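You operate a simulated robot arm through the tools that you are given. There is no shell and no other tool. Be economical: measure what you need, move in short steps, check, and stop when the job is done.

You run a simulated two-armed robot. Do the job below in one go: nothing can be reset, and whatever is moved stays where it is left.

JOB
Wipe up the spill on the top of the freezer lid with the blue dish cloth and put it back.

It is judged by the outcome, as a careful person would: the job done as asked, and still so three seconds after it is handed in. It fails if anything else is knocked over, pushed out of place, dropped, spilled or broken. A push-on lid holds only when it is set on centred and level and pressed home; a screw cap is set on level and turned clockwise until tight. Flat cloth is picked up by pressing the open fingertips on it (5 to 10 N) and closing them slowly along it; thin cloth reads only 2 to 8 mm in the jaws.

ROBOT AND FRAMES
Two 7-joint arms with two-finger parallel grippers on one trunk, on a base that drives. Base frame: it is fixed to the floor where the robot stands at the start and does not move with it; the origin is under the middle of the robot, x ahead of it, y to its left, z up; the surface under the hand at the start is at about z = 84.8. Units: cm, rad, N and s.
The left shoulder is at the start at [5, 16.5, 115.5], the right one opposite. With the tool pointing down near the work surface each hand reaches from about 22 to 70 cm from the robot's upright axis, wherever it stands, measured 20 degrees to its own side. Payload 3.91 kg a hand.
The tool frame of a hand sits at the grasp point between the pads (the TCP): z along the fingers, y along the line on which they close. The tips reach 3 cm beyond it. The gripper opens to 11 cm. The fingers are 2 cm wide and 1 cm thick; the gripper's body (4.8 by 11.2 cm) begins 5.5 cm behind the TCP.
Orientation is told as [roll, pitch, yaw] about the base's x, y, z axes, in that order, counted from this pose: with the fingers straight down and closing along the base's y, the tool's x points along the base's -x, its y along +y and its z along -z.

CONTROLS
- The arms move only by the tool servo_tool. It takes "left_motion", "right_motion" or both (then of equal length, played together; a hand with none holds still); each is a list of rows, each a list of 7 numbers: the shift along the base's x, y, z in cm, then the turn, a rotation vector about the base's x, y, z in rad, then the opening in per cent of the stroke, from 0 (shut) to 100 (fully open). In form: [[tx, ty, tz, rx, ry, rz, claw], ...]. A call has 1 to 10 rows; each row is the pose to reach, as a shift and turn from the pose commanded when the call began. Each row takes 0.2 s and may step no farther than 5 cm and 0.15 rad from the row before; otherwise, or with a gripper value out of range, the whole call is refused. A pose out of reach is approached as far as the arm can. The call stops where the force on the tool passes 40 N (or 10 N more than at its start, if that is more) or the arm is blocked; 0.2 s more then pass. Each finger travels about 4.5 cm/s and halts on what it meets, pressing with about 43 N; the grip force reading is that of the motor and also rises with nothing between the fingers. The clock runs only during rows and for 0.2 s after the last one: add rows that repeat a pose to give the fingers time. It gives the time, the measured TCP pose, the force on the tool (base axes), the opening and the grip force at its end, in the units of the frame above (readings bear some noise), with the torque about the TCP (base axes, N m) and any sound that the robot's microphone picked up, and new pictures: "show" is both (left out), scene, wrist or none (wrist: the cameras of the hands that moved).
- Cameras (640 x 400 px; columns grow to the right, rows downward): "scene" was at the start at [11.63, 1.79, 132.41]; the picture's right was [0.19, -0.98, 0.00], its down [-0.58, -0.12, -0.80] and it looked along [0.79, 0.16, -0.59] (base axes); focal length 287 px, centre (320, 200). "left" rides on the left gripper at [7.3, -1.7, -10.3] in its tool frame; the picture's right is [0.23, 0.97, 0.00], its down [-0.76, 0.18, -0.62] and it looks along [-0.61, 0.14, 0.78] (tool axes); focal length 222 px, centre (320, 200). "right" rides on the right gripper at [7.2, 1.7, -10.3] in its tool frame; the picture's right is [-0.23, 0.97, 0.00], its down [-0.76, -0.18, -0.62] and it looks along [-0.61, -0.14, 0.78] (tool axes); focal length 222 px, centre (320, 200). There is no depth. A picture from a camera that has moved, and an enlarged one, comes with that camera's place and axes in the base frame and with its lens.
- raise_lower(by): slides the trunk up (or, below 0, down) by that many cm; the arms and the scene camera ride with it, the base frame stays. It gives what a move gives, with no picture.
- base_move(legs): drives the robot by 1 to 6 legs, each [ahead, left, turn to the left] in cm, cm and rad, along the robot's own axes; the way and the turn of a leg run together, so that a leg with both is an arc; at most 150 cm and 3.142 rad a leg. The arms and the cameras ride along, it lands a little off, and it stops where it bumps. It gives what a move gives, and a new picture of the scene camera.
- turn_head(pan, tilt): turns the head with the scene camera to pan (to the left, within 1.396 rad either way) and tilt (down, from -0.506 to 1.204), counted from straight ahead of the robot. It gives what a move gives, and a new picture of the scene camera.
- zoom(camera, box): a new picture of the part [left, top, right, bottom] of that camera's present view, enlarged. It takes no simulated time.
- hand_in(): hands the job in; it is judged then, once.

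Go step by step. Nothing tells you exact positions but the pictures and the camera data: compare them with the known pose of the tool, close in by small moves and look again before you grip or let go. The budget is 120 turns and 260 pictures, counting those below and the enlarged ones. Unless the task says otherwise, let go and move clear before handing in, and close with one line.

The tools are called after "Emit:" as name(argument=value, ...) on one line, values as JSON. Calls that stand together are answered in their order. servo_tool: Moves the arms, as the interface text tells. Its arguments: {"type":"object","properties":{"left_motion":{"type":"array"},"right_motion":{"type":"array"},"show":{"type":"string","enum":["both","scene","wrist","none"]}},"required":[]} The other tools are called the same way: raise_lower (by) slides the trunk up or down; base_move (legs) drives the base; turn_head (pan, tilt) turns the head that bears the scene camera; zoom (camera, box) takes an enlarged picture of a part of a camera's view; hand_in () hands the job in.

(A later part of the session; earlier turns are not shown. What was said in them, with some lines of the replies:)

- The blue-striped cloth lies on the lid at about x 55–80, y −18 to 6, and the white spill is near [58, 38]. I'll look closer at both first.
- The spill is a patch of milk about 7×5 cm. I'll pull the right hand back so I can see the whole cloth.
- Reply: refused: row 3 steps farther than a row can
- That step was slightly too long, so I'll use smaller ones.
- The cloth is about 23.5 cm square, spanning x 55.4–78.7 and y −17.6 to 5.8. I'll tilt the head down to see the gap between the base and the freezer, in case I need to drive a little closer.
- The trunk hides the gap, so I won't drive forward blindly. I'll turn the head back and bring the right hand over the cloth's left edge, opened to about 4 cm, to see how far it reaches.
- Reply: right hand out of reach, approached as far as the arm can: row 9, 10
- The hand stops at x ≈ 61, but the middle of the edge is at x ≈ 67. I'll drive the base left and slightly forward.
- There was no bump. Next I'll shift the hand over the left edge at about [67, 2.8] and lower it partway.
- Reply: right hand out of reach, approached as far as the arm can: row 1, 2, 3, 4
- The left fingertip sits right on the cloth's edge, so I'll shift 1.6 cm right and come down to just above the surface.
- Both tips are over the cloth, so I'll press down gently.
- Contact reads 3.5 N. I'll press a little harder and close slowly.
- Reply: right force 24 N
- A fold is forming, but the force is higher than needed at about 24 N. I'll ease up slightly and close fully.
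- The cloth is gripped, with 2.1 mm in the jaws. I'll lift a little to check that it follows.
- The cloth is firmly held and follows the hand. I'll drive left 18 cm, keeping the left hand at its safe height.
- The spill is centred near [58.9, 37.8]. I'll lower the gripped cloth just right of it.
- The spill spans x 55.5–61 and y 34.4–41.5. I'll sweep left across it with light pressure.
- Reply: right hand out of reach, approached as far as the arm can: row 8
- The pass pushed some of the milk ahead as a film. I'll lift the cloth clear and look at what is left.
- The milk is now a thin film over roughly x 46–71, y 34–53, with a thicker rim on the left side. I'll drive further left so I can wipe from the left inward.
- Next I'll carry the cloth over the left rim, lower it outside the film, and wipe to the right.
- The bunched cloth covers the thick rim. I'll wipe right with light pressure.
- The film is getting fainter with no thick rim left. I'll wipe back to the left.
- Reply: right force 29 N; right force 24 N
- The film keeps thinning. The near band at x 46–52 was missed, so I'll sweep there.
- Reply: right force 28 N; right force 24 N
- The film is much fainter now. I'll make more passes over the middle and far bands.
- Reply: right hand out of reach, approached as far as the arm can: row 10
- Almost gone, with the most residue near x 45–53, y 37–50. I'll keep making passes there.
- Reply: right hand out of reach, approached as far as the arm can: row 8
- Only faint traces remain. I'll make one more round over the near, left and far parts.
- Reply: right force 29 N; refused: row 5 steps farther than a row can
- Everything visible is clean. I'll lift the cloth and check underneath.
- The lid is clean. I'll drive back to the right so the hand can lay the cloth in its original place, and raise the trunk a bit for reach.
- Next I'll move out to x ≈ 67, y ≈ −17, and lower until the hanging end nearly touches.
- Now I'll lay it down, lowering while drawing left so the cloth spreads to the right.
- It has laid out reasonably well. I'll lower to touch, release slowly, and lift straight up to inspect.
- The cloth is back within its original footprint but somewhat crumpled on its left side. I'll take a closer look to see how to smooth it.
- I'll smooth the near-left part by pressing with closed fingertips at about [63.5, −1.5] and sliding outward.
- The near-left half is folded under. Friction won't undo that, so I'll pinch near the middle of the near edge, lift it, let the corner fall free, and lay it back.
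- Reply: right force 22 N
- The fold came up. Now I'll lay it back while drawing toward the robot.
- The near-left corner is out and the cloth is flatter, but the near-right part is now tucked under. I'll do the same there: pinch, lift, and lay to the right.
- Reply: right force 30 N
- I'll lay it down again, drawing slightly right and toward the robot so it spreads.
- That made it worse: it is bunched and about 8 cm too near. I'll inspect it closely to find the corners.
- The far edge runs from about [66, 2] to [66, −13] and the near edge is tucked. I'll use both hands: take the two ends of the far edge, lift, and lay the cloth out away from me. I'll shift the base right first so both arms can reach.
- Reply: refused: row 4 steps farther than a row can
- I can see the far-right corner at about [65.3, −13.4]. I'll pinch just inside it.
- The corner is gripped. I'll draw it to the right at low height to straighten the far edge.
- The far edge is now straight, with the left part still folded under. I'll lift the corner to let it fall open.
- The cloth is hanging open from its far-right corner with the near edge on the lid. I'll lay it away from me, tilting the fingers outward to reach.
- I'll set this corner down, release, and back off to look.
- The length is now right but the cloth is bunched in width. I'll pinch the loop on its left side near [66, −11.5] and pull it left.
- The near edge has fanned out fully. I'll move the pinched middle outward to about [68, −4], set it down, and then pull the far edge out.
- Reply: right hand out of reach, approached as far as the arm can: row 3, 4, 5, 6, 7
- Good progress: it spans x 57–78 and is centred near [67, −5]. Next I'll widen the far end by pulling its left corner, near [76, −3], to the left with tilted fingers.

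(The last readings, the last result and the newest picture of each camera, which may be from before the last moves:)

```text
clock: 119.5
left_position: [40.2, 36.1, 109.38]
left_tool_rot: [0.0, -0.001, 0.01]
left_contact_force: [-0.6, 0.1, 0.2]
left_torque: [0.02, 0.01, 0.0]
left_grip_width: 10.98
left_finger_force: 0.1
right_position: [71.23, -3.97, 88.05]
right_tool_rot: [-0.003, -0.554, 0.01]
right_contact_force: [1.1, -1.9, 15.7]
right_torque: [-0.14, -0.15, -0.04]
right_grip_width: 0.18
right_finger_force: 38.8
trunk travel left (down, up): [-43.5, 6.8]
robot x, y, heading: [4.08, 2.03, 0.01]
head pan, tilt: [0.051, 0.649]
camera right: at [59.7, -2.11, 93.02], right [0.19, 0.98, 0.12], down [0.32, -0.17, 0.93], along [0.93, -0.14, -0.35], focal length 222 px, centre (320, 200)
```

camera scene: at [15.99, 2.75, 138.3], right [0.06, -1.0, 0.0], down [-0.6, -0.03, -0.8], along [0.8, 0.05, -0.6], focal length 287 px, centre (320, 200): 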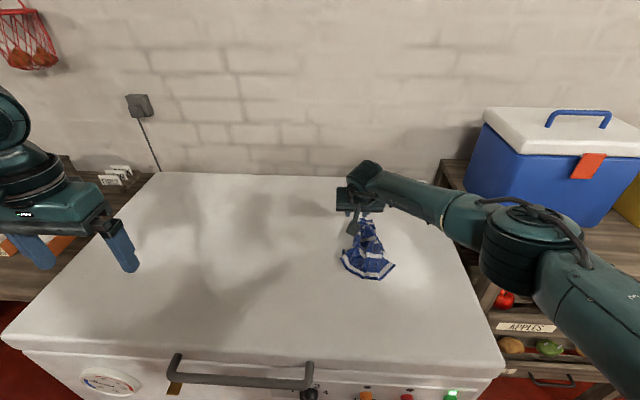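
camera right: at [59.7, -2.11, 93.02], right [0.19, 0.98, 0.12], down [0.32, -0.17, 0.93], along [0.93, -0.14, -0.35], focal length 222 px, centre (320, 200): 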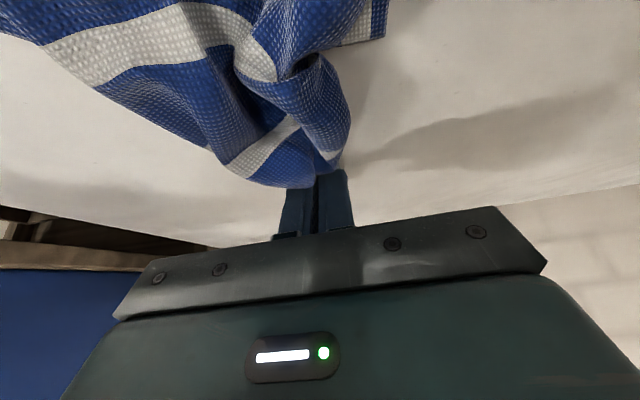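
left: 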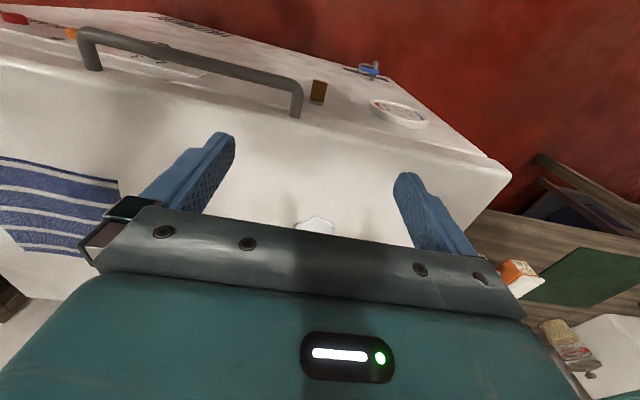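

Something is gripped, so I'll lift a little and pull left and outward.

Emit:
servo_tool(right_motion=[[0, 0.5, 1, 0, 0, 0, 0], [0.5, 1.5, 3, 0, 0, 0, 0], [1, 3, 4, 0, 0, 0, 0], [2, 4.5, 4, 0, 0, 0, 0], [3, 6, 3, 0, 0, 0, 0], [4, 7.5, 2, 0, 0, 0, 0], [4, 7.5, 1, 0, 0, 0, 0]])

Emit:
zoom(camera="scene", box=[310, 195, 450, 300])

```text
clock: 121.1
left_position: [40.27, 36.15, 109.32]
left_tool_rot: [0.0, 0.0, 0.009]
left_contact_force: [-0.2, 0.3, -0.6]
left_torque: [-0.01, 0.02, 0.0]
left_grip_width: 11.0
left_finger_force: 0.1
right_position: [73.35, 2.89, 88.9]
right_tool_rot: [-0.004, -0.552, 0.01]
right_contact_force: [0.0, -0.2, 0.6]
right_torque: [0.01, -0.01, -0.03]
right_grip_width: 0.2
right_finger_force: 42.1
right hand out of reach, approached as far as the arm can: row 6, 7
trunk travel left (down, up): [-43.5, 6.8]
robot x, y, heading: [4.16, 2.18, 0.006]
head pan, tilt: [0.051, 0.649]
camera scene: at [16.0, 2.8, 138.3], right [0.06, -1.0, 0.0], down [-0.6, -0.04, -0.8], along [0.8, 0.05, -0.6], focal length 287 px, centre (320, 200)
camera right: at [61.72, 4.63, 93.9], right [0.19, 0.98, 0.12], down [0.32, -0.17, 0.93], along [0.93, -0.14, -0.35], focal length 222 px, centre (320, 200)
```

scene: 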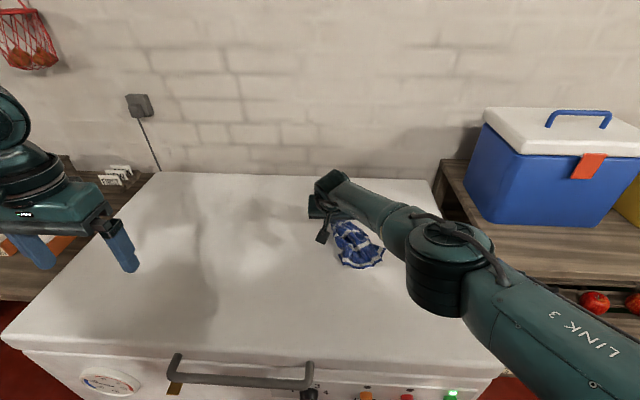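
right: 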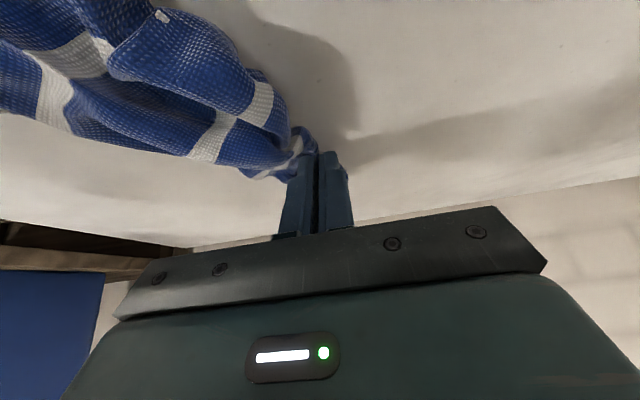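

```text
3.81 times, centred on (380, 248) of scene
camera zoom: at [16.0, 2.8, 138.3], right [0.06, -1.0, 0.0], down [-0.6, -0.04, -0.8], along [0.8, 0.05, -0.6], focal length 1094 px, centre (91, 19)
```

zoom: 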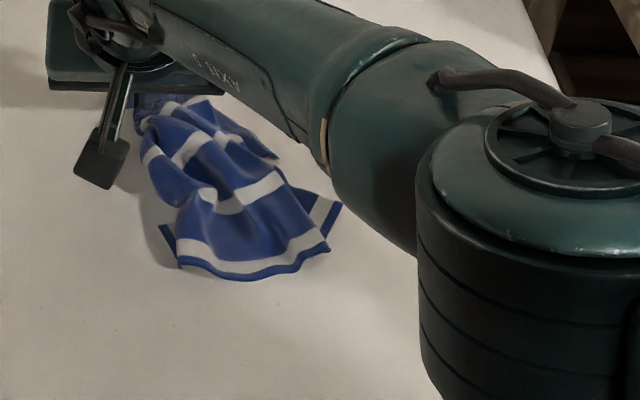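

Much wider now. I'll lower, release and back off.

Emit:
servo_tool(right_motion=[[0, 0, -0.5, 0, 0, 0, 8], [0, 0, -0.3, 0, 0, 0, 16], [-1, 0, 1, 0, 0, 0, 16], [-2.5, 0, 4, 0, 0.08, 0, 16], [-5, 0, 7, 0, 0.16, 0, 16], [-8.5, -2, 9, 0, 0.24, 0, 16], [-12, -4, 10, 0, 0.32, 0, 16], [-15.5, -6, 11, 0, 0.4, 0, 16], [-19, -8, 12, 0, 0.48, 0, 16], [-22.5, -10, 13, 0, 0.55, 0, 16]], show="none")

Emit:
servo_tool(right_motion=[[-3, -3.5, 0, 0, 0, 0, 16], [-4, -7.5, 0, 0, 0, 0, 16], [-4, -11.5, 0, 0, 0, 0, 16], [-4, -15.5, 0, 0, 0, 0, 16], [-4, -19, 0, 0, 0, 0, 16]], show="scene")

Emit:
zoom(camera="scene", box=[310, 195, 450, 300])

```text
clock: 123.3
left_position: [40.33, 36.06, 109.34]
left_tool_rot: [0.002, -0.001, 0.009]
left_contact_force: [0.1, 0.4, -1.0]
left_torque: [0.0, -0.01, 0.0]
left_grip_width: 11.0
left_finger_force: 0.1
right_position: [50.78, -7.04, 102.09]
right_tool_rot: [0.002, 0.0, 0.006]
right_contact_force: [-0.4, -1.2, 0.0]
right_torque: [0.0, -0.03, -0.03]
right_grip_width: 1.76
right_finger_force: 0.0
trunk travel left (down, up): [-43.5, 6.8]
robot x, y, heading: [4.14, 1.86, 0.01]
head pan, tilt: [0.051, 0.649]
```

```text
clock: 124.5
left_position: [40.33, 36.1, 109.18]
left_tool_rot: [0.001, -0.001, 0.01]
left_contact_force: [-0.2, -0.5, 0.1]
left_torque: [0.01, -0.01, -0.04]
left_grip_width: 10.97
left_finger_force: 0.2
right_position: [46.87, -26.09, 101.82]
right_tool_rot: [0.001, -0.001, 0.007]
right_contact_force: [0.3, 0.0, -0.1]
right_torque: [0.03, 0.01, 0.0]
right_grip_width: 1.77
right_finger_force: 0.1
trunk travel left (down, up): [-43.5, 6.8]
robot x, y, heading: [4.39, 2.15, 0.008]
head pan, tilt: [0.051, 0.649]
camera scene: at [15.96, 2.71, 138.3], right [0.06, -1.0, 0.0], down [-0.6, -0.03, -0.8], along [0.8, 0.05, -0.6], focal length 287 px, centre (320, 200)
```

scene: 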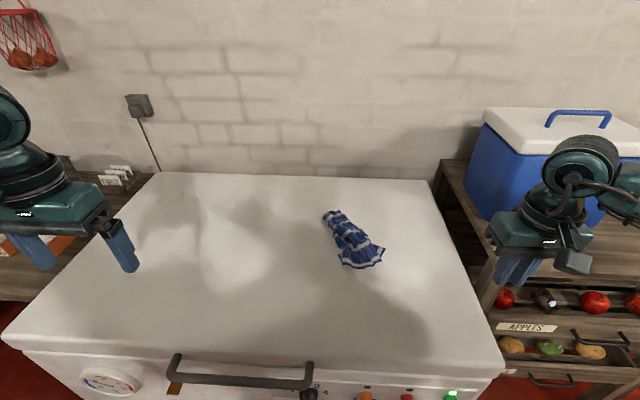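

```text
3.81 times, centred on (380, 248) of scene
camera zoom: at [15.96, 2.71, 138.3], right [0.06, -1.0, 0.0], down [-0.6, -0.03, -0.8], along [0.8, 0.05, -0.6], focal length 1094 px, centre (91, 19)
```

zoom: 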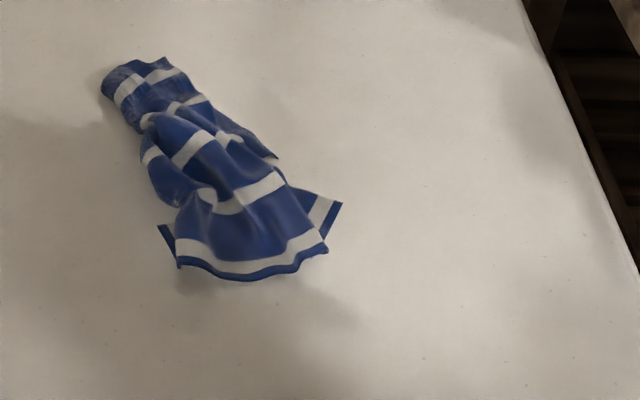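

The far-left corner is now near its original spot. I'll move the base left for reach and pull the far-right corner across to the right.

Emit:
base_move(legs=[[0, 13, 0]])

Emit:
servo_tool(right_motion=[[3.5, 2, 0, 0, -0.06, 0, 20], [7, 4, 0, 0, -0.12, 0, 24], [10.5, 6, 0, 0, -0.18, 0, 24], [14, 8, 0, 0, -0.24, 0, 24], [17.5, 10, 0, 0, -0.3, 0, 24], [21, 11.5, -1, 0, -0.38, 0, 24], [24.5, 12.5, -3, 0, -0.46, 0, 24], [27.5, 13.3, -5, 0, -0.55, 0, 24], [29, 13.3, -8, 0, -0.62, 0, 24], [29, 13.3, -10, 0, -0.62, 0, 24]])

Emit:
zoom(camera="right", box=[200, 60, 440, 210])

```text
clock: 126.3
left_position: [40.13, 49.0, 109.29]
left_tool_rot: [0.003, 0.001, 0.007]
left_contact_force: [0.8, -0.8, 0.0]
left_torque: [-0.01, 0.01, 0.01]
left_grip_width: 11.0
left_finger_force: 0.0
right_position: [46.72, -13.11, 101.88]
right_tool_rot: [0.001, -0.001, 0.007]
right_contact_force: [0.3, 0.8, -0.1]
right_torque: [0.0, 0.03, 0.0]
right_grip_width: 1.76
right_finger_force: 0.1
trunk travel left (down, up): [-43.5, 6.8]
robot x, y, heading: [4.16, 15.06, 0.009]
head pan, tilt: [0.051, 0.649]
camera scene: at [15.89, 15.71, 138.3], right [0.06, -1.0, 0.0], down [-0.6, -0.03, -0.8], along [0.8, 0.05, -0.6], focal length 287 px, centre (320, 200)
```

scene: 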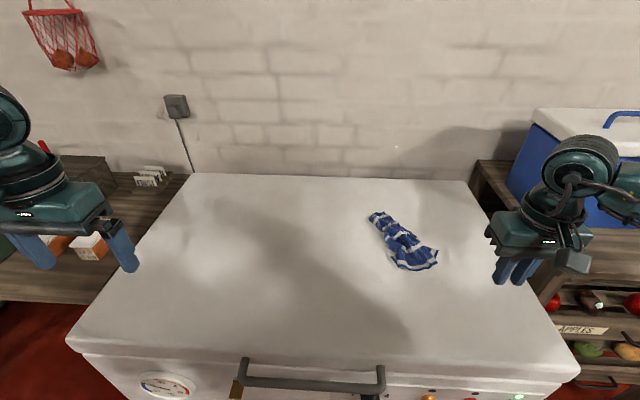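

```text
clock: 128.5
left_position: [40.16, 49.02, 109.22]
left_tool_rot: [0.001, 0.0, 0.008]
left_contact_force: [0.1, 0.1, 0.1]
left_torque: [0.0, 0.03, 0.03]
left_grip_width: 10.97
left_finger_force: 0.0
right_position: [75.79, 0.24, 91.96]
right_tool_rot: [-0.007, -0.621, 0.009]
right_contact_force: [-0.6, 0.3, -0.8]
right_torque: [0.03, 0.05, -0.01]
right_grip_width: 2.66
right_finger_force: 0.0
trunk travel left (down, up): [-43.5, 6.8]
robot x, y, heading: [4.11, 14.69, 0.007]
head pan, tilt: [0.051, 0.649]
camera scene: at [15.9, 15.68, 138.3], right [0.06, -1.0, 0.0], down [-0.6, -0.03, -0.8], along [0.8, 0.05, -0.6], focal length 287 px, centre (320, 200)
camera right: at [63.96, 1.98, 96.17], right [0.18, 0.98, 0.13], down [0.26, -0.17, 0.95], along [0.95, -0.14, -0.28], focal length 222 px, centre (320, 200)
```

scene: 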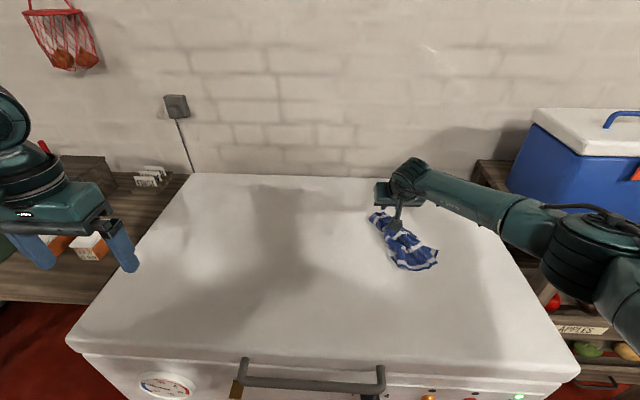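
right: 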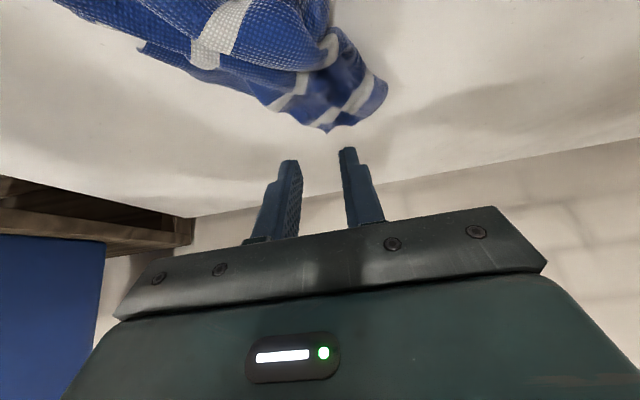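

```text
2.67 times, centred on (320, 135) of right
camera zoom: at [63.96, 1.98, 96.17], right [0.18, 0.98, 0.13], down [0.26, -0.17, 0.95], along [0.95, -0.14, -0.28], focal length 592 px, centre (320, 373)
```

zoom: 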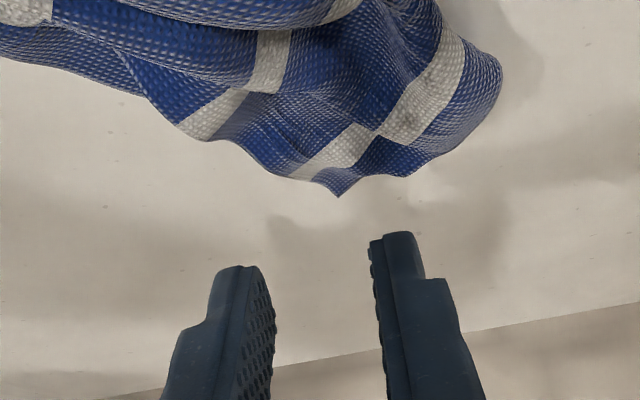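

Emit:
servo_tool(right_motion=[[0.7, 0.2, -1.5, 0, 0, 0, 22], [1.4, 0.4, -3, 0, 0, 0, 22], [1.4, 0.4, -4, 0, 0, 0, 22], [1.4, 0.4, -4.4, 0, 0, 0, 20], [1.4, 0.4, -4.4, 0, 0, 0, 15], [1.4, 0.4, -4.4, 0, 0, 0, 10], [1.4, 0.4, -4.4, 0, 0, 0, 5], [1.4, 0.4, -4.4, 0, 0, 0, 1], [1.4, 0.4, -4.4, 0, 0, 0, 0], [1.4, 0.4, -4.4, 0, 0, 0, 0]], show="wrist")

```text
clock: 130.7
left_position: [39.99, 49.04, 109.31]
left_tool_rot: [-0.001, -0.003, 0.009]
left_contact_force: [-0.3, 0.0, -0.6]
left_torque: [-0.05, 0.01, 0.0]
left_grip_width: 10.98
left_finger_force: 0.0
right_position: [77.21, 0.67, 88.04]
right_tool_rot: [-0.004, -0.629, 0.009]
right_contact_force: [1.0, 0.1, 19.7]
right_torque: [0.01, -0.24, 0.0]
right_grip_width: 0.16
right_finger_force: 41.7
trunk travel left (down, up): [-43.5, 6.8]
robot x, y, heading: [3.82, 14.85, 0.009]
head pan, tilt: [0.051, 0.649]
camera right: at [65.29, 2.39, 92.04], right [0.18, 0.98, 0.13], down [0.25, -0.17, 0.95], along [0.95, -0.14, -0.28], focal length 222 px, centre (320, 200)
```

right: 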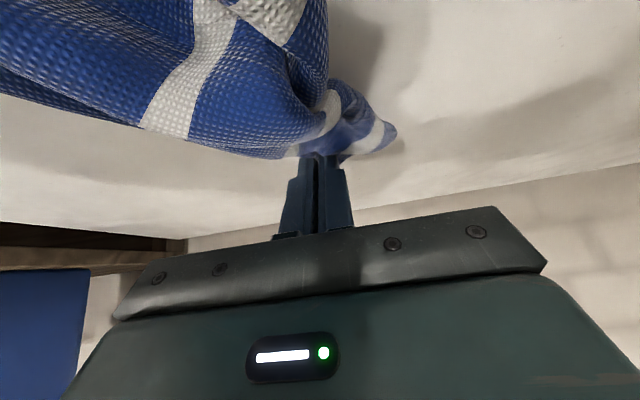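

The corner is held. I'll pull it slowly to the right at low height.

Emit:
servo_tool(right_motion=[[0, -0.5, 1, 0, 0, 0, 0], [0, -2, 2.5, 0, 0, 0, 0], [0, -4, 3, 0, 0, 0, 0], [0, -6, 3, 0, 0, 0, 0], [0, -8, 3, 0, 0, 0, 0], [0, -10, 3, 0, 0, 0, 0], [0, -12, 2.5, 0, 0, 0, 0], [0, -14, 2, 0, 0, 0, 0], [0, -15, 1.5, 0, 0, 0, 0]])

Emit:
zoom(camera="scene", box=[350, 195, 490, 300])

```text
clock: 132.7
left_position: [40.27, 49.01, 109.14]
left_tool_rot: [0.001, -0.001, 0.007]
left_contact_force: [-0.4, 0.4, 0.8]
left_torque: [0.0, 0.0, 0.01]
left_grip_width: 11.01
left_finger_force: 0.0
right_position: [77.23, -14.36, 89.12]
right_tool_rot: [-0.002, -0.621, 0.009]
right_contact_force: [-0.7, -0.6, -0.5]
right_torque: [0.04, -0.01, 0.06]
right_grip_width: 0.15
right_finger_force: 42.1
trunk travel left (down, up): [-43.5, 6.8]
robot x, y, heading: [3.98, 15.31, 0.005]
head pan, tilt: [0.051, 0.649]
camera scene: at [15.9, 15.67, 138.3], right [0.06, -1.0, 0.0], down [-0.6, -0.03, -0.8], along [0.8, 0.05, -0.6], focal length 287 px, centre (320, 200)
camera right: at [65.29, -12.65, 93.35], right [0.18, 0.98, 0.13], down [0.26, -0.17, 0.95], along [0.95, -0.14, -0.28], focal length 222 px, centre (320, 200)
```

scene: 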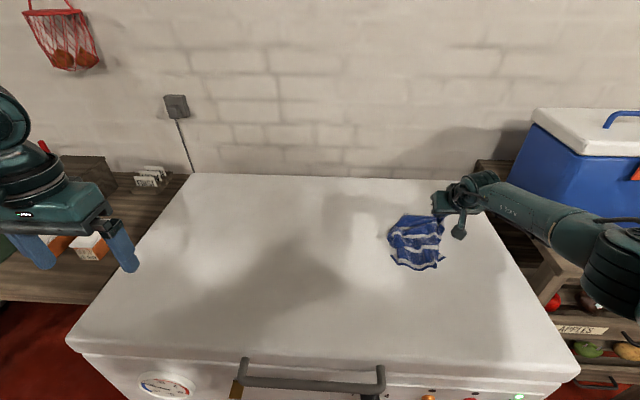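
right: 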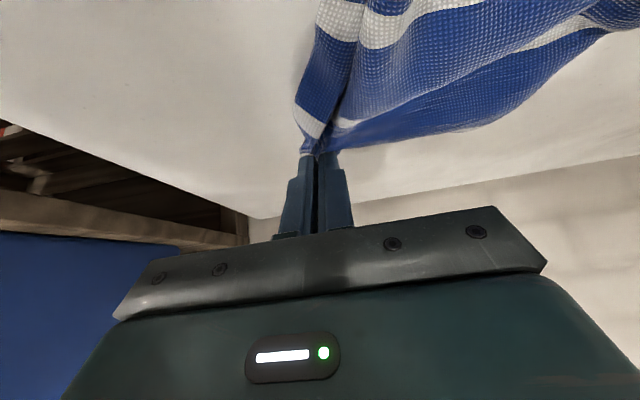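

```text
3.81 times, centred on (420, 248) of scene
camera zoom: at [15.9, 15.67, 138.3], right [0.06, -1.0, 0.0], down [-0.6, -0.03, -0.8], along [0.8, 0.05, -0.6], focal length 1094 px, centre (-61, 19)
```

zoom: 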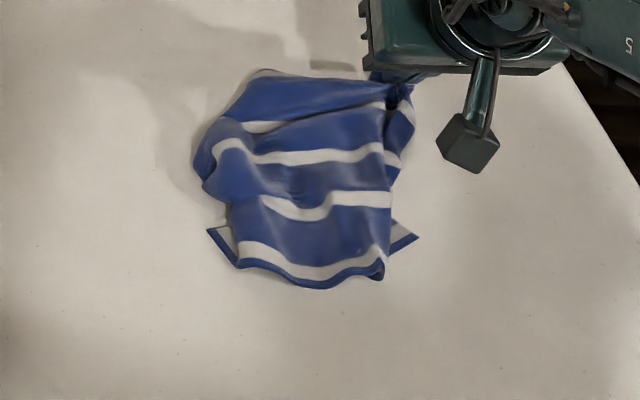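

Excellent, it's nearly square now. I'll lower, release, and back off to the right.

Emit:
servo_tool(right_motion=[[0, -0.5, -0.8, 0, 0, 0, 0], [0, -0.5, -0.8, 0, 0, 0, 8], [0, -0.5, -0.6, 0, 0, 0, 14], [0, -0.5, 1, 0, 0, 0, 14], [-1, -0.5, 4.5, 0, 0.08, 0, 14], [-3, -1, 8, 0, 0.16, 0, 14], [-6, -2, 11, 0, 0.26, 0, 14], [-9.5, -3, 12.5, 0, 0.36, 0, 14], [-13.5, -4, 13, 0, 0.48, 0, 14], [-17.5, -5, 13, 0, 0.61, 0, 14]], show="none")

Emit:
servo_tool(right_motion=[[-4, -2, 0, 0, 0, 0, 14], [-8, -4, 0, 0, 0, 0, 14], [-12, -5, 0, 0, 0, 0, 14]], show="scene")

Emit:
zoom(camera="scene", box=[350, 195, 490, 300])

```text
clock: 134.9
left_position: [40.12, 49.02, 109.26]
left_tool_rot: [-0.001, -0.001, 0.008]
left_contact_force: [0.1, 0.7, 0.0]
left_torque: [0.02, 0.01, 0.0]
left_grip_width: 10.98
left_finger_force: 0.0
right_position: [59.59, -19.46, 101.93]
right_tool_rot: [0.002, -0.008, 0.006]
right_contact_force: [-0.2, -0.2, 0.2]
right_torque: [0.0, -0.03, 0.0]
right_grip_width: 1.53
right_finger_force: 0.1
trunk travel left (down, up): [-43.5, 6.8]
robot x, y, heading: [3.99, 15.2, 0.003]
head pan, tilt: [0.051, 0.649]
```

```text
clock: 135.7
left_position: [40.11, 48.97, 109.31]
left_tool_rot: [0.002, -0.002, 0.008]
left_contact_force: [0.0, 0.0, -0.4]
left_torque: [-0.04, 0.01, 0.02]
left_grip_width: 10.99
left_finger_force: 0.1
right_position: [47.69, -24.31, 101.96]
right_tool_rot: [0.002, -0.011, 0.006]
right_contact_force: [0.2, -0.3, 0.2]
right_torque: [-0.02, 0.01, 0.02]
right_grip_width: 1.55
right_finger_force: 0.1
trunk travel left (down, up): [-43.5, 6.8]
robot x, y, heading: [4.2, 15.07, 0.01]
head pan, tilt: [0.051, 0.649]
camera scene: at [15.8, 15.64, 138.31], right [0.06, -1.0, 0.0], down [-0.6, -0.03, -0.8], along [0.8, 0.05, -0.6], focal length 287 px, centre (320, 200)
```

scene: 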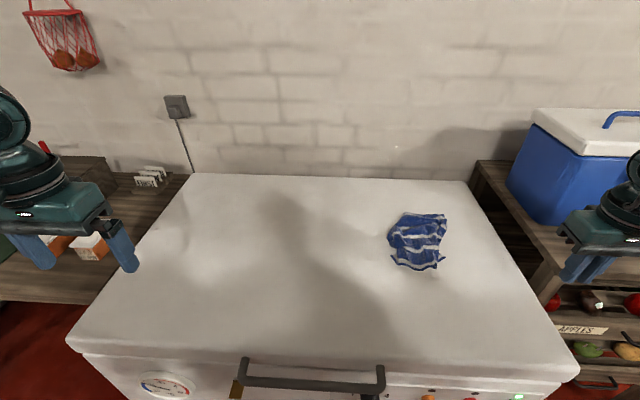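

```text
3.81 times, centred on (420, 248) of scene
camera zoom: at [15.8, 15.64, 138.31], right [0.06, -1.0, 0.0], down [-0.6, -0.03, -0.8], along [0.8, 0.05, -0.6], focal length 1094 px, centre (-61, 19)
```

zoom: 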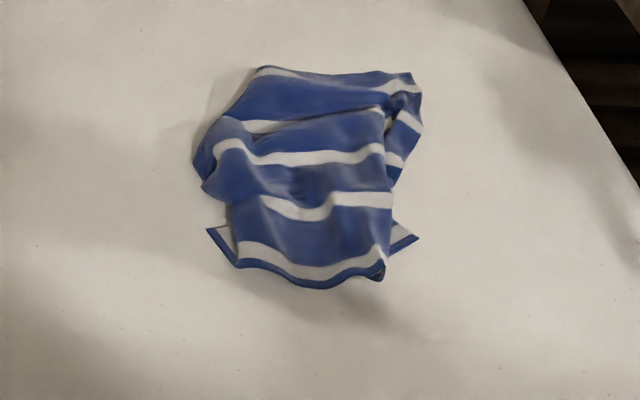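

Now centred near [70, −6], just lacking the near corners. I'll look closely at the near-right corner flap, near [65, −12].

Emit:
servo_tool(right_motion=[[3.5, 2, 0, 0, 0, 0, 14], [7, 4, 0, 0, 0, 0, 14], [10.5, 6, -1, 0, 0, 0, 14], [14, 8, -3, 0, 0, 0, 14], [16, 10, -6, 0, 0, 0, 18], [17, 11.5, -9, 0, 0, 0, 18], [17, 11.5, -11, 0, 0, 0, 18]], show="wrist")

Emit:
zoom(camera="right", box=[200, 60, 440, 210])

```text
clock: 137.3
left_position: [40.22, 48.98, 109.39]
left_tool_rot: [0.0, -0.001, 0.006]
left_contact_force: [-0.3, -0.2, 0.0]
left_torque: [-0.01, 0.03, 0.02]
left_grip_width: 11.01
left_finger_force: 0.0
right_position: [64.64, -12.98, 90.86]
right_tool_rot: [0.004, -0.011, 0.007]
right_contact_force: [-0.4, 0.1, -0.1]
right_torque: [-0.02, -0.01, 0.0]
right_grip_width: 1.98
right_finger_force: 0.1
trunk travel left (down, up): [-43.5, 6.8]
robot x, y, heading: [4.22, 15.11, 0.003]
head pan, tilt: [0.051, 0.649]
camera right: at [57.39, -11.26, 101.12], right [0.22, 0.98, 0.0], down [0.76, -0.17, 0.63], along [0.62, -0.14, -0.78], focal length 222 px, centre (320, 200)
```

right: 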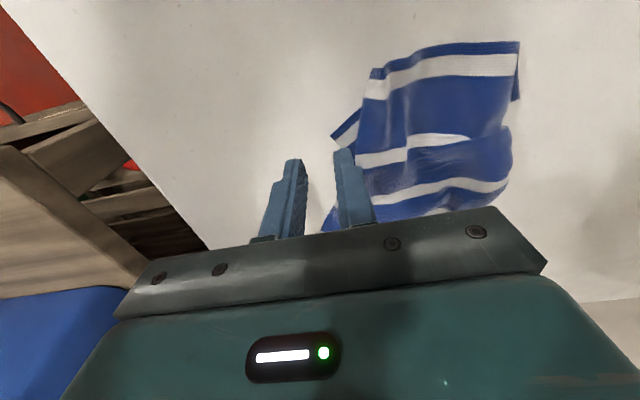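

```text
2.67 times, centred on (320, 135) of right
camera zoom: at [57.39, -11.26, 101.12], right [0.22, 0.98, 0.0], down [0.76, -0.17, 0.63], along [0.62, -0.14, -0.78], focal length 592 px, centre (320, 373)
```

zoom: 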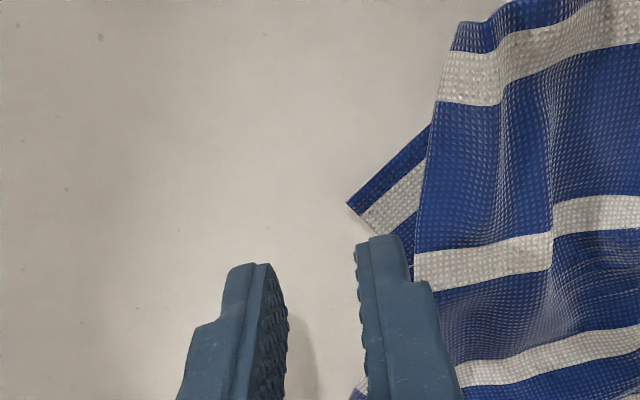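

The corner flap peeks out from under the top layer. I'll press it with closed fingertips and drag it outward and toward me.

Emit:
servo_tool(right_motion=[[0, 0.5, 0, 0, 0, 0, 8], [-0.5, 1.6, 0, 0, 0, 0, 0], [-0.5, 1.6, -1, 0, 0, 0, 0], [-0.5, 1.6, -2, 0, 0, 0, 0], [-0.5, 1.6, -2.7, 0, 0, 0, 0], [-0.5, 1.6, -3, 0, 0, 0, 0], [-0.5, 1.6, -3.1, 0, 0, 0, 0]], show="none")

Emit:
servo_tool(right_motion=[[-0.5, -1, -0.1, 0, 0, 0, 0], [-1.2, -2, -0.1, 0, 0, 0, 0], [-2, -3, -0.1, 0, 0, 0, 0], [-3, -4, -0.1, 0, 0, 0, 0], [-4, -4.8, -0.1, 0, 0, 0, 0], [-5, -5.5, -0.1, 0, 0, 0, 0], [-6, -6, -0.1, 0, 0, 0, 0]])

Emit:
zoom(camera="scene", box=[350, 195, 490, 300])

```text
clock: 138.9
left_position: [40.23, 49.02, 109.21]
left_tool_rot: [-0.001, -0.001, 0.011]
left_contact_force: [0.8, 1.7, -0.3]
left_torque: [0.05, 0.03, -0.01]
left_grip_width: 11.01
left_finger_force: 0.0
right_position: [64.11, -11.31, 88.05]
right_tool_rot: [0.002, -0.012, 0.007]
right_contact_force: [-0.2, -0.4, 4.2]
right_torque: [0.02, 0.0, -0.01]
right_grip_width: 0.01
right_finger_force: 37.4
trunk travel left (down, up): [-43.5, 6.8]
robot x, y, heading: [4.38, 14.85, 0.01]
head pan, tilt: [0.051, 0.649]
```

```text
clock: 140.5
left_position: [40.08, 49.05, 109.25]
left_tool_rot: [0.002, 0.0, 0.009]
left_contact_force: [-0.4, 1.2, 0.3]
left_torque: [-0.03, 0.02, -0.01]
left_grip_width: 11.0
left_finger_force: 0.0
right_position: [58.13, -17.22, 87.96]
right_tool_rot: [0.002, -0.014, 0.007]
right_contact_force: [2.7, 1.4, 14.0]
right_torque: [0.08, -0.04, -0.04]
right_grip_width: 0.0
right_finger_force: 37.4
trunk travel left (down, up): [-43.5, 6.8]
robot x, y, heading: [4.06, 15.37, 0.009]
head pan, tilt: [0.051, 0.649]
camera scene: at [15.79, 15.75, 138.32], right [0.06, -1.0, 0.0], down [-0.6, -0.04, -0.8], along [0.8, 0.05, -0.6], focal length 287 px, centre (320, 200)
camera right: at [50.83, -15.53, 98.17], right [0.22, 0.98, 0.0], down [0.75, -0.17, 0.63], along [0.62, -0.14, -0.77], focal length 222 px, centre (320, 200)
```

scene: 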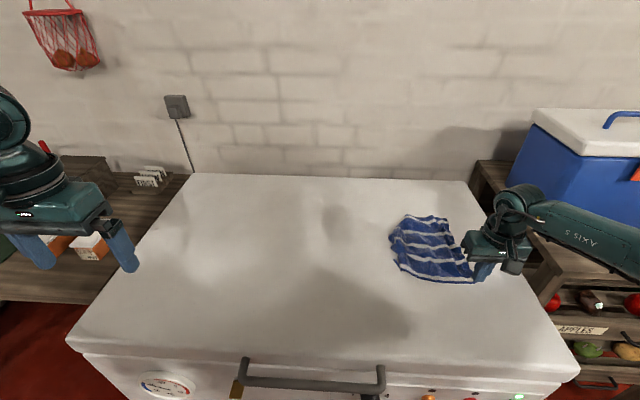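
right: 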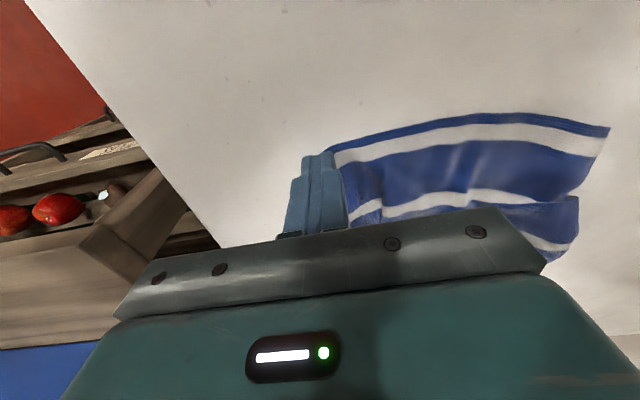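

```text
3.81 times, centred on (420, 248) of scene
camera zoom: at [15.79, 15.75, 138.32], right [0.06, -1.0, 0.0], down [-0.6, -0.04, -0.8], along [0.8, 0.05, -0.6], focal length 1094 px, centre (-61, 19)
```

zoom: 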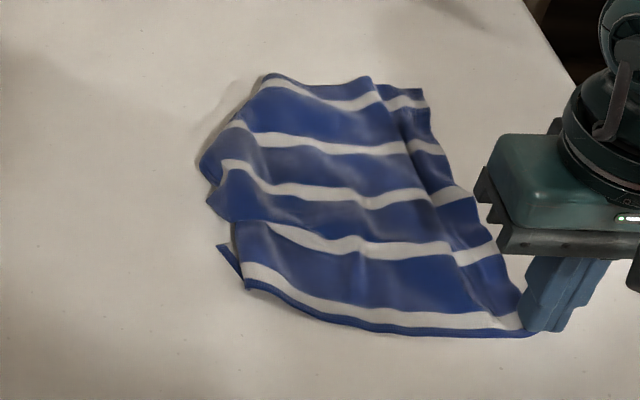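

The friction drag worked beautifully. I'll do the same with the near-left corner, near [63.6, 0.6].

Emit:
servo_tool(right_motion=[[0, 0, 2, 0, 0, 0, 0], [-1, 0, 5, 0, 0, 0, 0], [-1, 3.5, 8, 0, 0, 0, 0], [-1, 8, 8, 0, 0, 0, 0], [0, 12.5, 8, 0, 0, 0, 0], [2, 16.5, 7, 0, 0, 0, 0], [5.5, 18.2, 5, 0, 0, 0, 0], [5.5, 18.2, 2.5, 0, 0, 0, 0]], show="wrist")

Emit:
zoom(camera="right", box=[200, 60, 440, 210])

```text
clock: 142.3
left_position: [40.19, 49.03, 109.26]
left_tool_rot: [0.0, 0.001, 0.007]
left_contact_force: [0.7, -0.6, 0.6]
left_torque: [-0.01, -0.01, 0.01]
left_grip_width: 10.98
left_finger_force: 0.1
right_position: [63.66, 0.93, 90.44]
right_tool_rot: [0.001, -0.008, 0.006]
right_contact_force: [0.0, -0.5, -0.1]
right_torque: [-0.03, 0.05, -0.01]
right_grip_width: 0.0
right_finger_force: 37.6
trunk travel left (down, up): [-43.5, 6.8]
robot x, y, heading: [3.94, 14.92, 0.005]
head pan, tilt: [0.051, 0.649]
camera right: at [56.36, 2.69, 100.71], right [0.22, 0.98, 0.0], down [0.76, -0.17, 0.63], along [0.62, -0.14, -0.78], focal length 222 px, centre (320, 200)
```

right: 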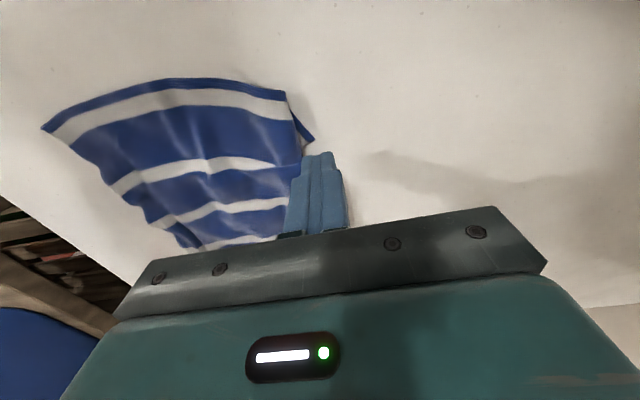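

```text
2.67 times, centred on (320, 135) of right
camera zoom: at [56.36, 2.69, 100.71], right [0.22, 0.98, 0.0], down [0.76, -0.17, 0.63], along [0.62, -0.14, -0.78], focal length 592 px, centre (320, 373)
```

zoom: 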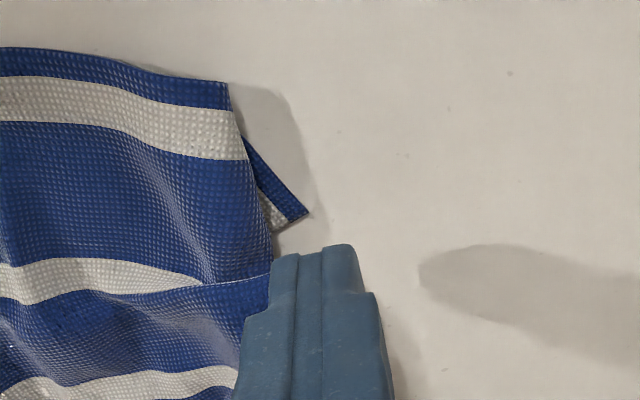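

Emit:
servo_tool(right_motion=[[-1, -0.6, 0, 0, 0, 0, 0], [-1, -0.6, -1, 0, 0, 0, 0], [-1, -0.6, -2, 0, 0, 0, 0], [-1, -0.6, -2.6, 0, 0, 0, 0], [-1, -0.6, -2.7, 0, 0, 0, 0]], show="none")

Emit:
servo_tool(right_motion=[[-0.3, 1, -0.1, 0, 0, 0, 0], [-1, 2, -0.1, 0, 0, 0, 0], [-2, 3, -0.1, 0, 0, 0, 0], [-3, 4, -0.1, 0, 0, 0, 0], [-4, 4.8, -0.1, 0, 0, 0, 0], [-5, 5.5, -0.1, 0, 0, 0, 0]])

Emit:
zoom(camera="scene", box=[350, 195, 490, 300])

```text
clock: 143.5
left_position: [40.1, 49.23, 109.43]
left_tool_rot: [-0.001, -0.003, 0.004]
left_contact_force: [0.3, -0.1, 0.3]
left_torque: [0.01, 0.02, 0.03]
left_grip_width: 11.0
left_finger_force: 0.1
right_position: [62.74, 0.33, 88.07]
right_tool_rot: [0.001, -0.019, 0.009]
right_contact_force: [0.2, -2.6, 22.5]
right_torque: [-0.29, 0.12, 0.02]
right_grip_width: 0.01
right_finger_force: 37.3
trunk travel left (down, up): [-43.5, 6.8]
robot x, y, heading: [4.2, 15.56, 0.005]
head pan, tilt: [0.051, 0.649]
```

```text
clock: 144.9
left_position: [39.92, 49.01, 109.33]
left_tool_rot: [-0.001, -0.003, 0.009]
left_contact_force: [0.4, -0.2, -0.6]
left_torque: [-0.01, -0.01, 0.01]
left_grip_width: 10.99
left_finger_force: 0.1
right_position: [57.87, 5.93, 88.08]
right_tool_rot: [0.005, -0.02, 0.006]
right_contact_force: [6.6, -3.3, 33.5]
right_torque: [-0.45, 0.0, 0.09]
right_grip_width: 0.02
right_finger_force: 37.8
trunk travel left (down, up): [-43.5, 6.8]
robot x, y, heading: [4.3, 14.88, 0.007]
head pan, tilt: [0.051, 0.649]
camera scene: at [15.64, 15.7, 138.34], right [0.06, -1.0, 0.0], down [-0.6, -0.03, -0.8], along [0.8, 0.05, -0.6], focal length 287 px, centre (320, 200)
camera right: at [50.41, 7.73, 98.19], right [0.22, 0.98, 0.01], down [0.75, -0.18, 0.64], along [0.62, -0.13, -0.77], focal length 222 px, centre (320, 200)
```

scene: 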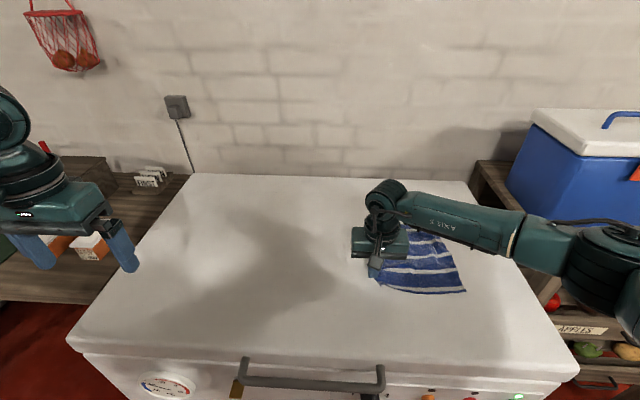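
right: 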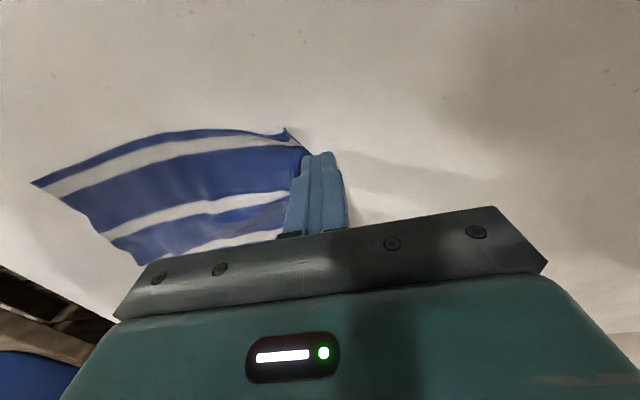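

```text
3.81 times, centred on (420, 248) of scene
camera zoom: at [15.64, 15.7, 138.34], right [0.06, -1.0, 0.0], down [-0.6, -0.03, -0.8], along [0.8, 0.05, -0.6], focal length 1094 px, centre (-61, 19)
```

zoom: 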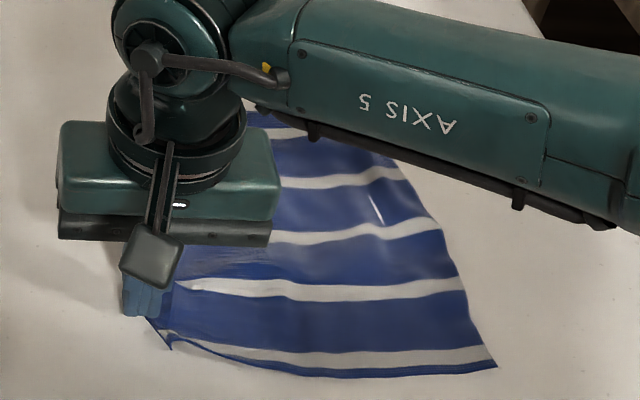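

Nearly flat now. I'll lift straight off and view it.

Emit:
servo_tool(right_motion=[[0, 0, 2, 0, 0, 0, 0], [-1, 0, 5, 0, 0, 0, 0], [-4, -2, 8, 0, 0, 0, 0], [-7, -5, 10, 0, 0, 0, 0], [-9, -9, 11, 0, 0, 0, 0], [-10, -13, 12, 0, 0, 0, 0], [-10, -17, 12, 0, 0, 0, 0], [-10, -21, 12, 0, 0, 0, 0], [-10, -25, 12, 0, 0, 0, 0], [-10, -29, 12, 0, 0, 0, 0]], show="scene")

Emit:
zoom(camera="scene", box=[350, 195, 490, 300])

```text
clock: 147.1
left_position: [40.18, 48.98, 109.23]
left_tool_rot: [0.001, 0.001, 0.01]
left_contact_force: [-0.2, -0.2, -1.0]
left_torque: [0.01, -0.02, -0.02]
left_grip_width: 11.01
left_finger_force: 0.1
right_position: [47.8, -23.05, 99.68]
right_tool_rot: [0.001, -0.009, 0.007]
right_contact_force: [0.1, -0.9, -0.1]
right_torque: [0.03, 0.01, 0.03]
right_grip_width: 0.0
right_finger_force: 37.4
trunk travel left (down, up): [-43.5, 6.8]
robot x, y, heading: [4.26, 15.05, 0.007]
head pan, tilt: [0.051, 0.649]
camera scene: at [15.88, 15.63, 138.3], right [0.06, -1.0, 0.0], down [-0.6, -0.03, -0.8], along [0.8, 0.05, -0.6], focal length 287 px, centre (320, 200)
```

scene: 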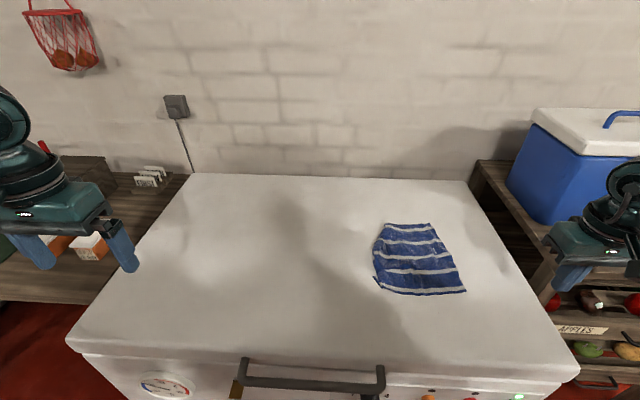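

```text
3.81 times, centred on (420, 248) of scene
camera zoom: at [15.88, 15.63, 138.3], right [0.06, -1.0, 0.0], down [-0.6, -0.03, -0.8], along [0.8, 0.05, -0.6], focal length 1094 px, centre (-61, 19)
```

zoom: 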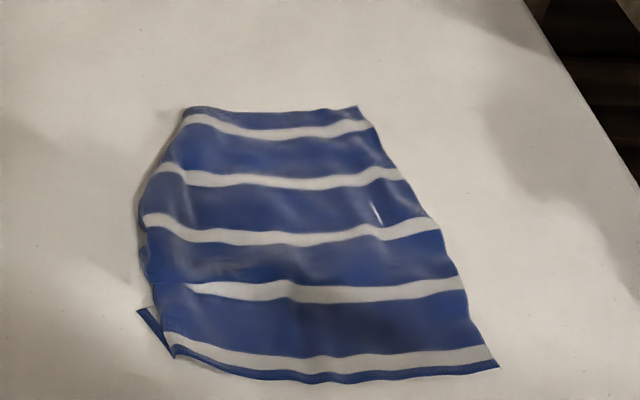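

The cloth now lies flat, about x 56–78 and y −14 to 5, within a few cm of its original place. I'll do a last check of the wiped area and the lid.

Emit:
zoom(camera="scene", box=[130, 170, 370, 320])

Emit:
zoom(camera="scene", box=[300, 170, 540, 320])

```text
2.67 times, centred on (250, 245) of scene
camera zoom: at [15.88, 15.63, 138.3], right [0.06, -1.0, 0.0], down [-0.6, -0.03, -0.8], along [0.8, 0.05, -0.6], focal length 766 px, centre (507, 80)
```

zoom: 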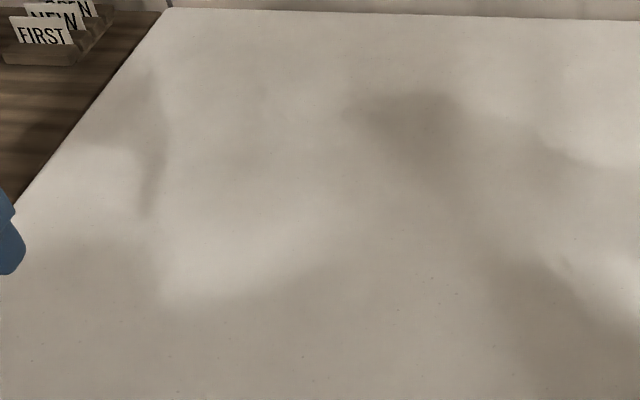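

```text
2.67 times, centred on (420, 245) of scene
camera zoom: at [15.88, 15.63, 138.3], right [0.06, -1.0, 0.0], down [-0.6, -0.03, -0.8], along [0.8, 0.05, -0.6], focal length 766 px, centre (53, 80)
```

zoom: 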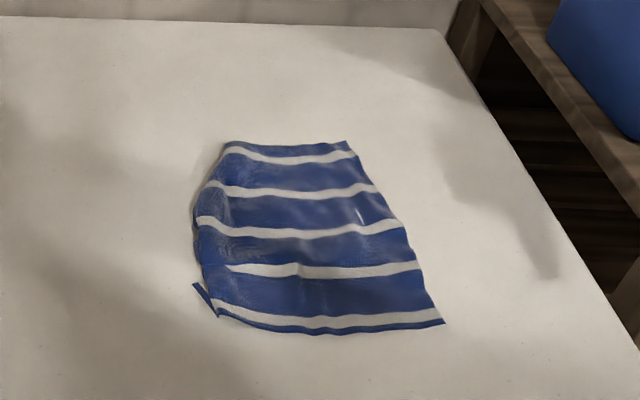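

The lid is clean, the cloth lies flat in its place, and both hands are empty and clear of it. I'm handing in.

Emit:
hand_in()

```text
The job is handed in.
```

I wiped up the spill on the freezer lid with the blue dish cloth and laid the cloth flat again, within about 6 cm of where it was at every corner.
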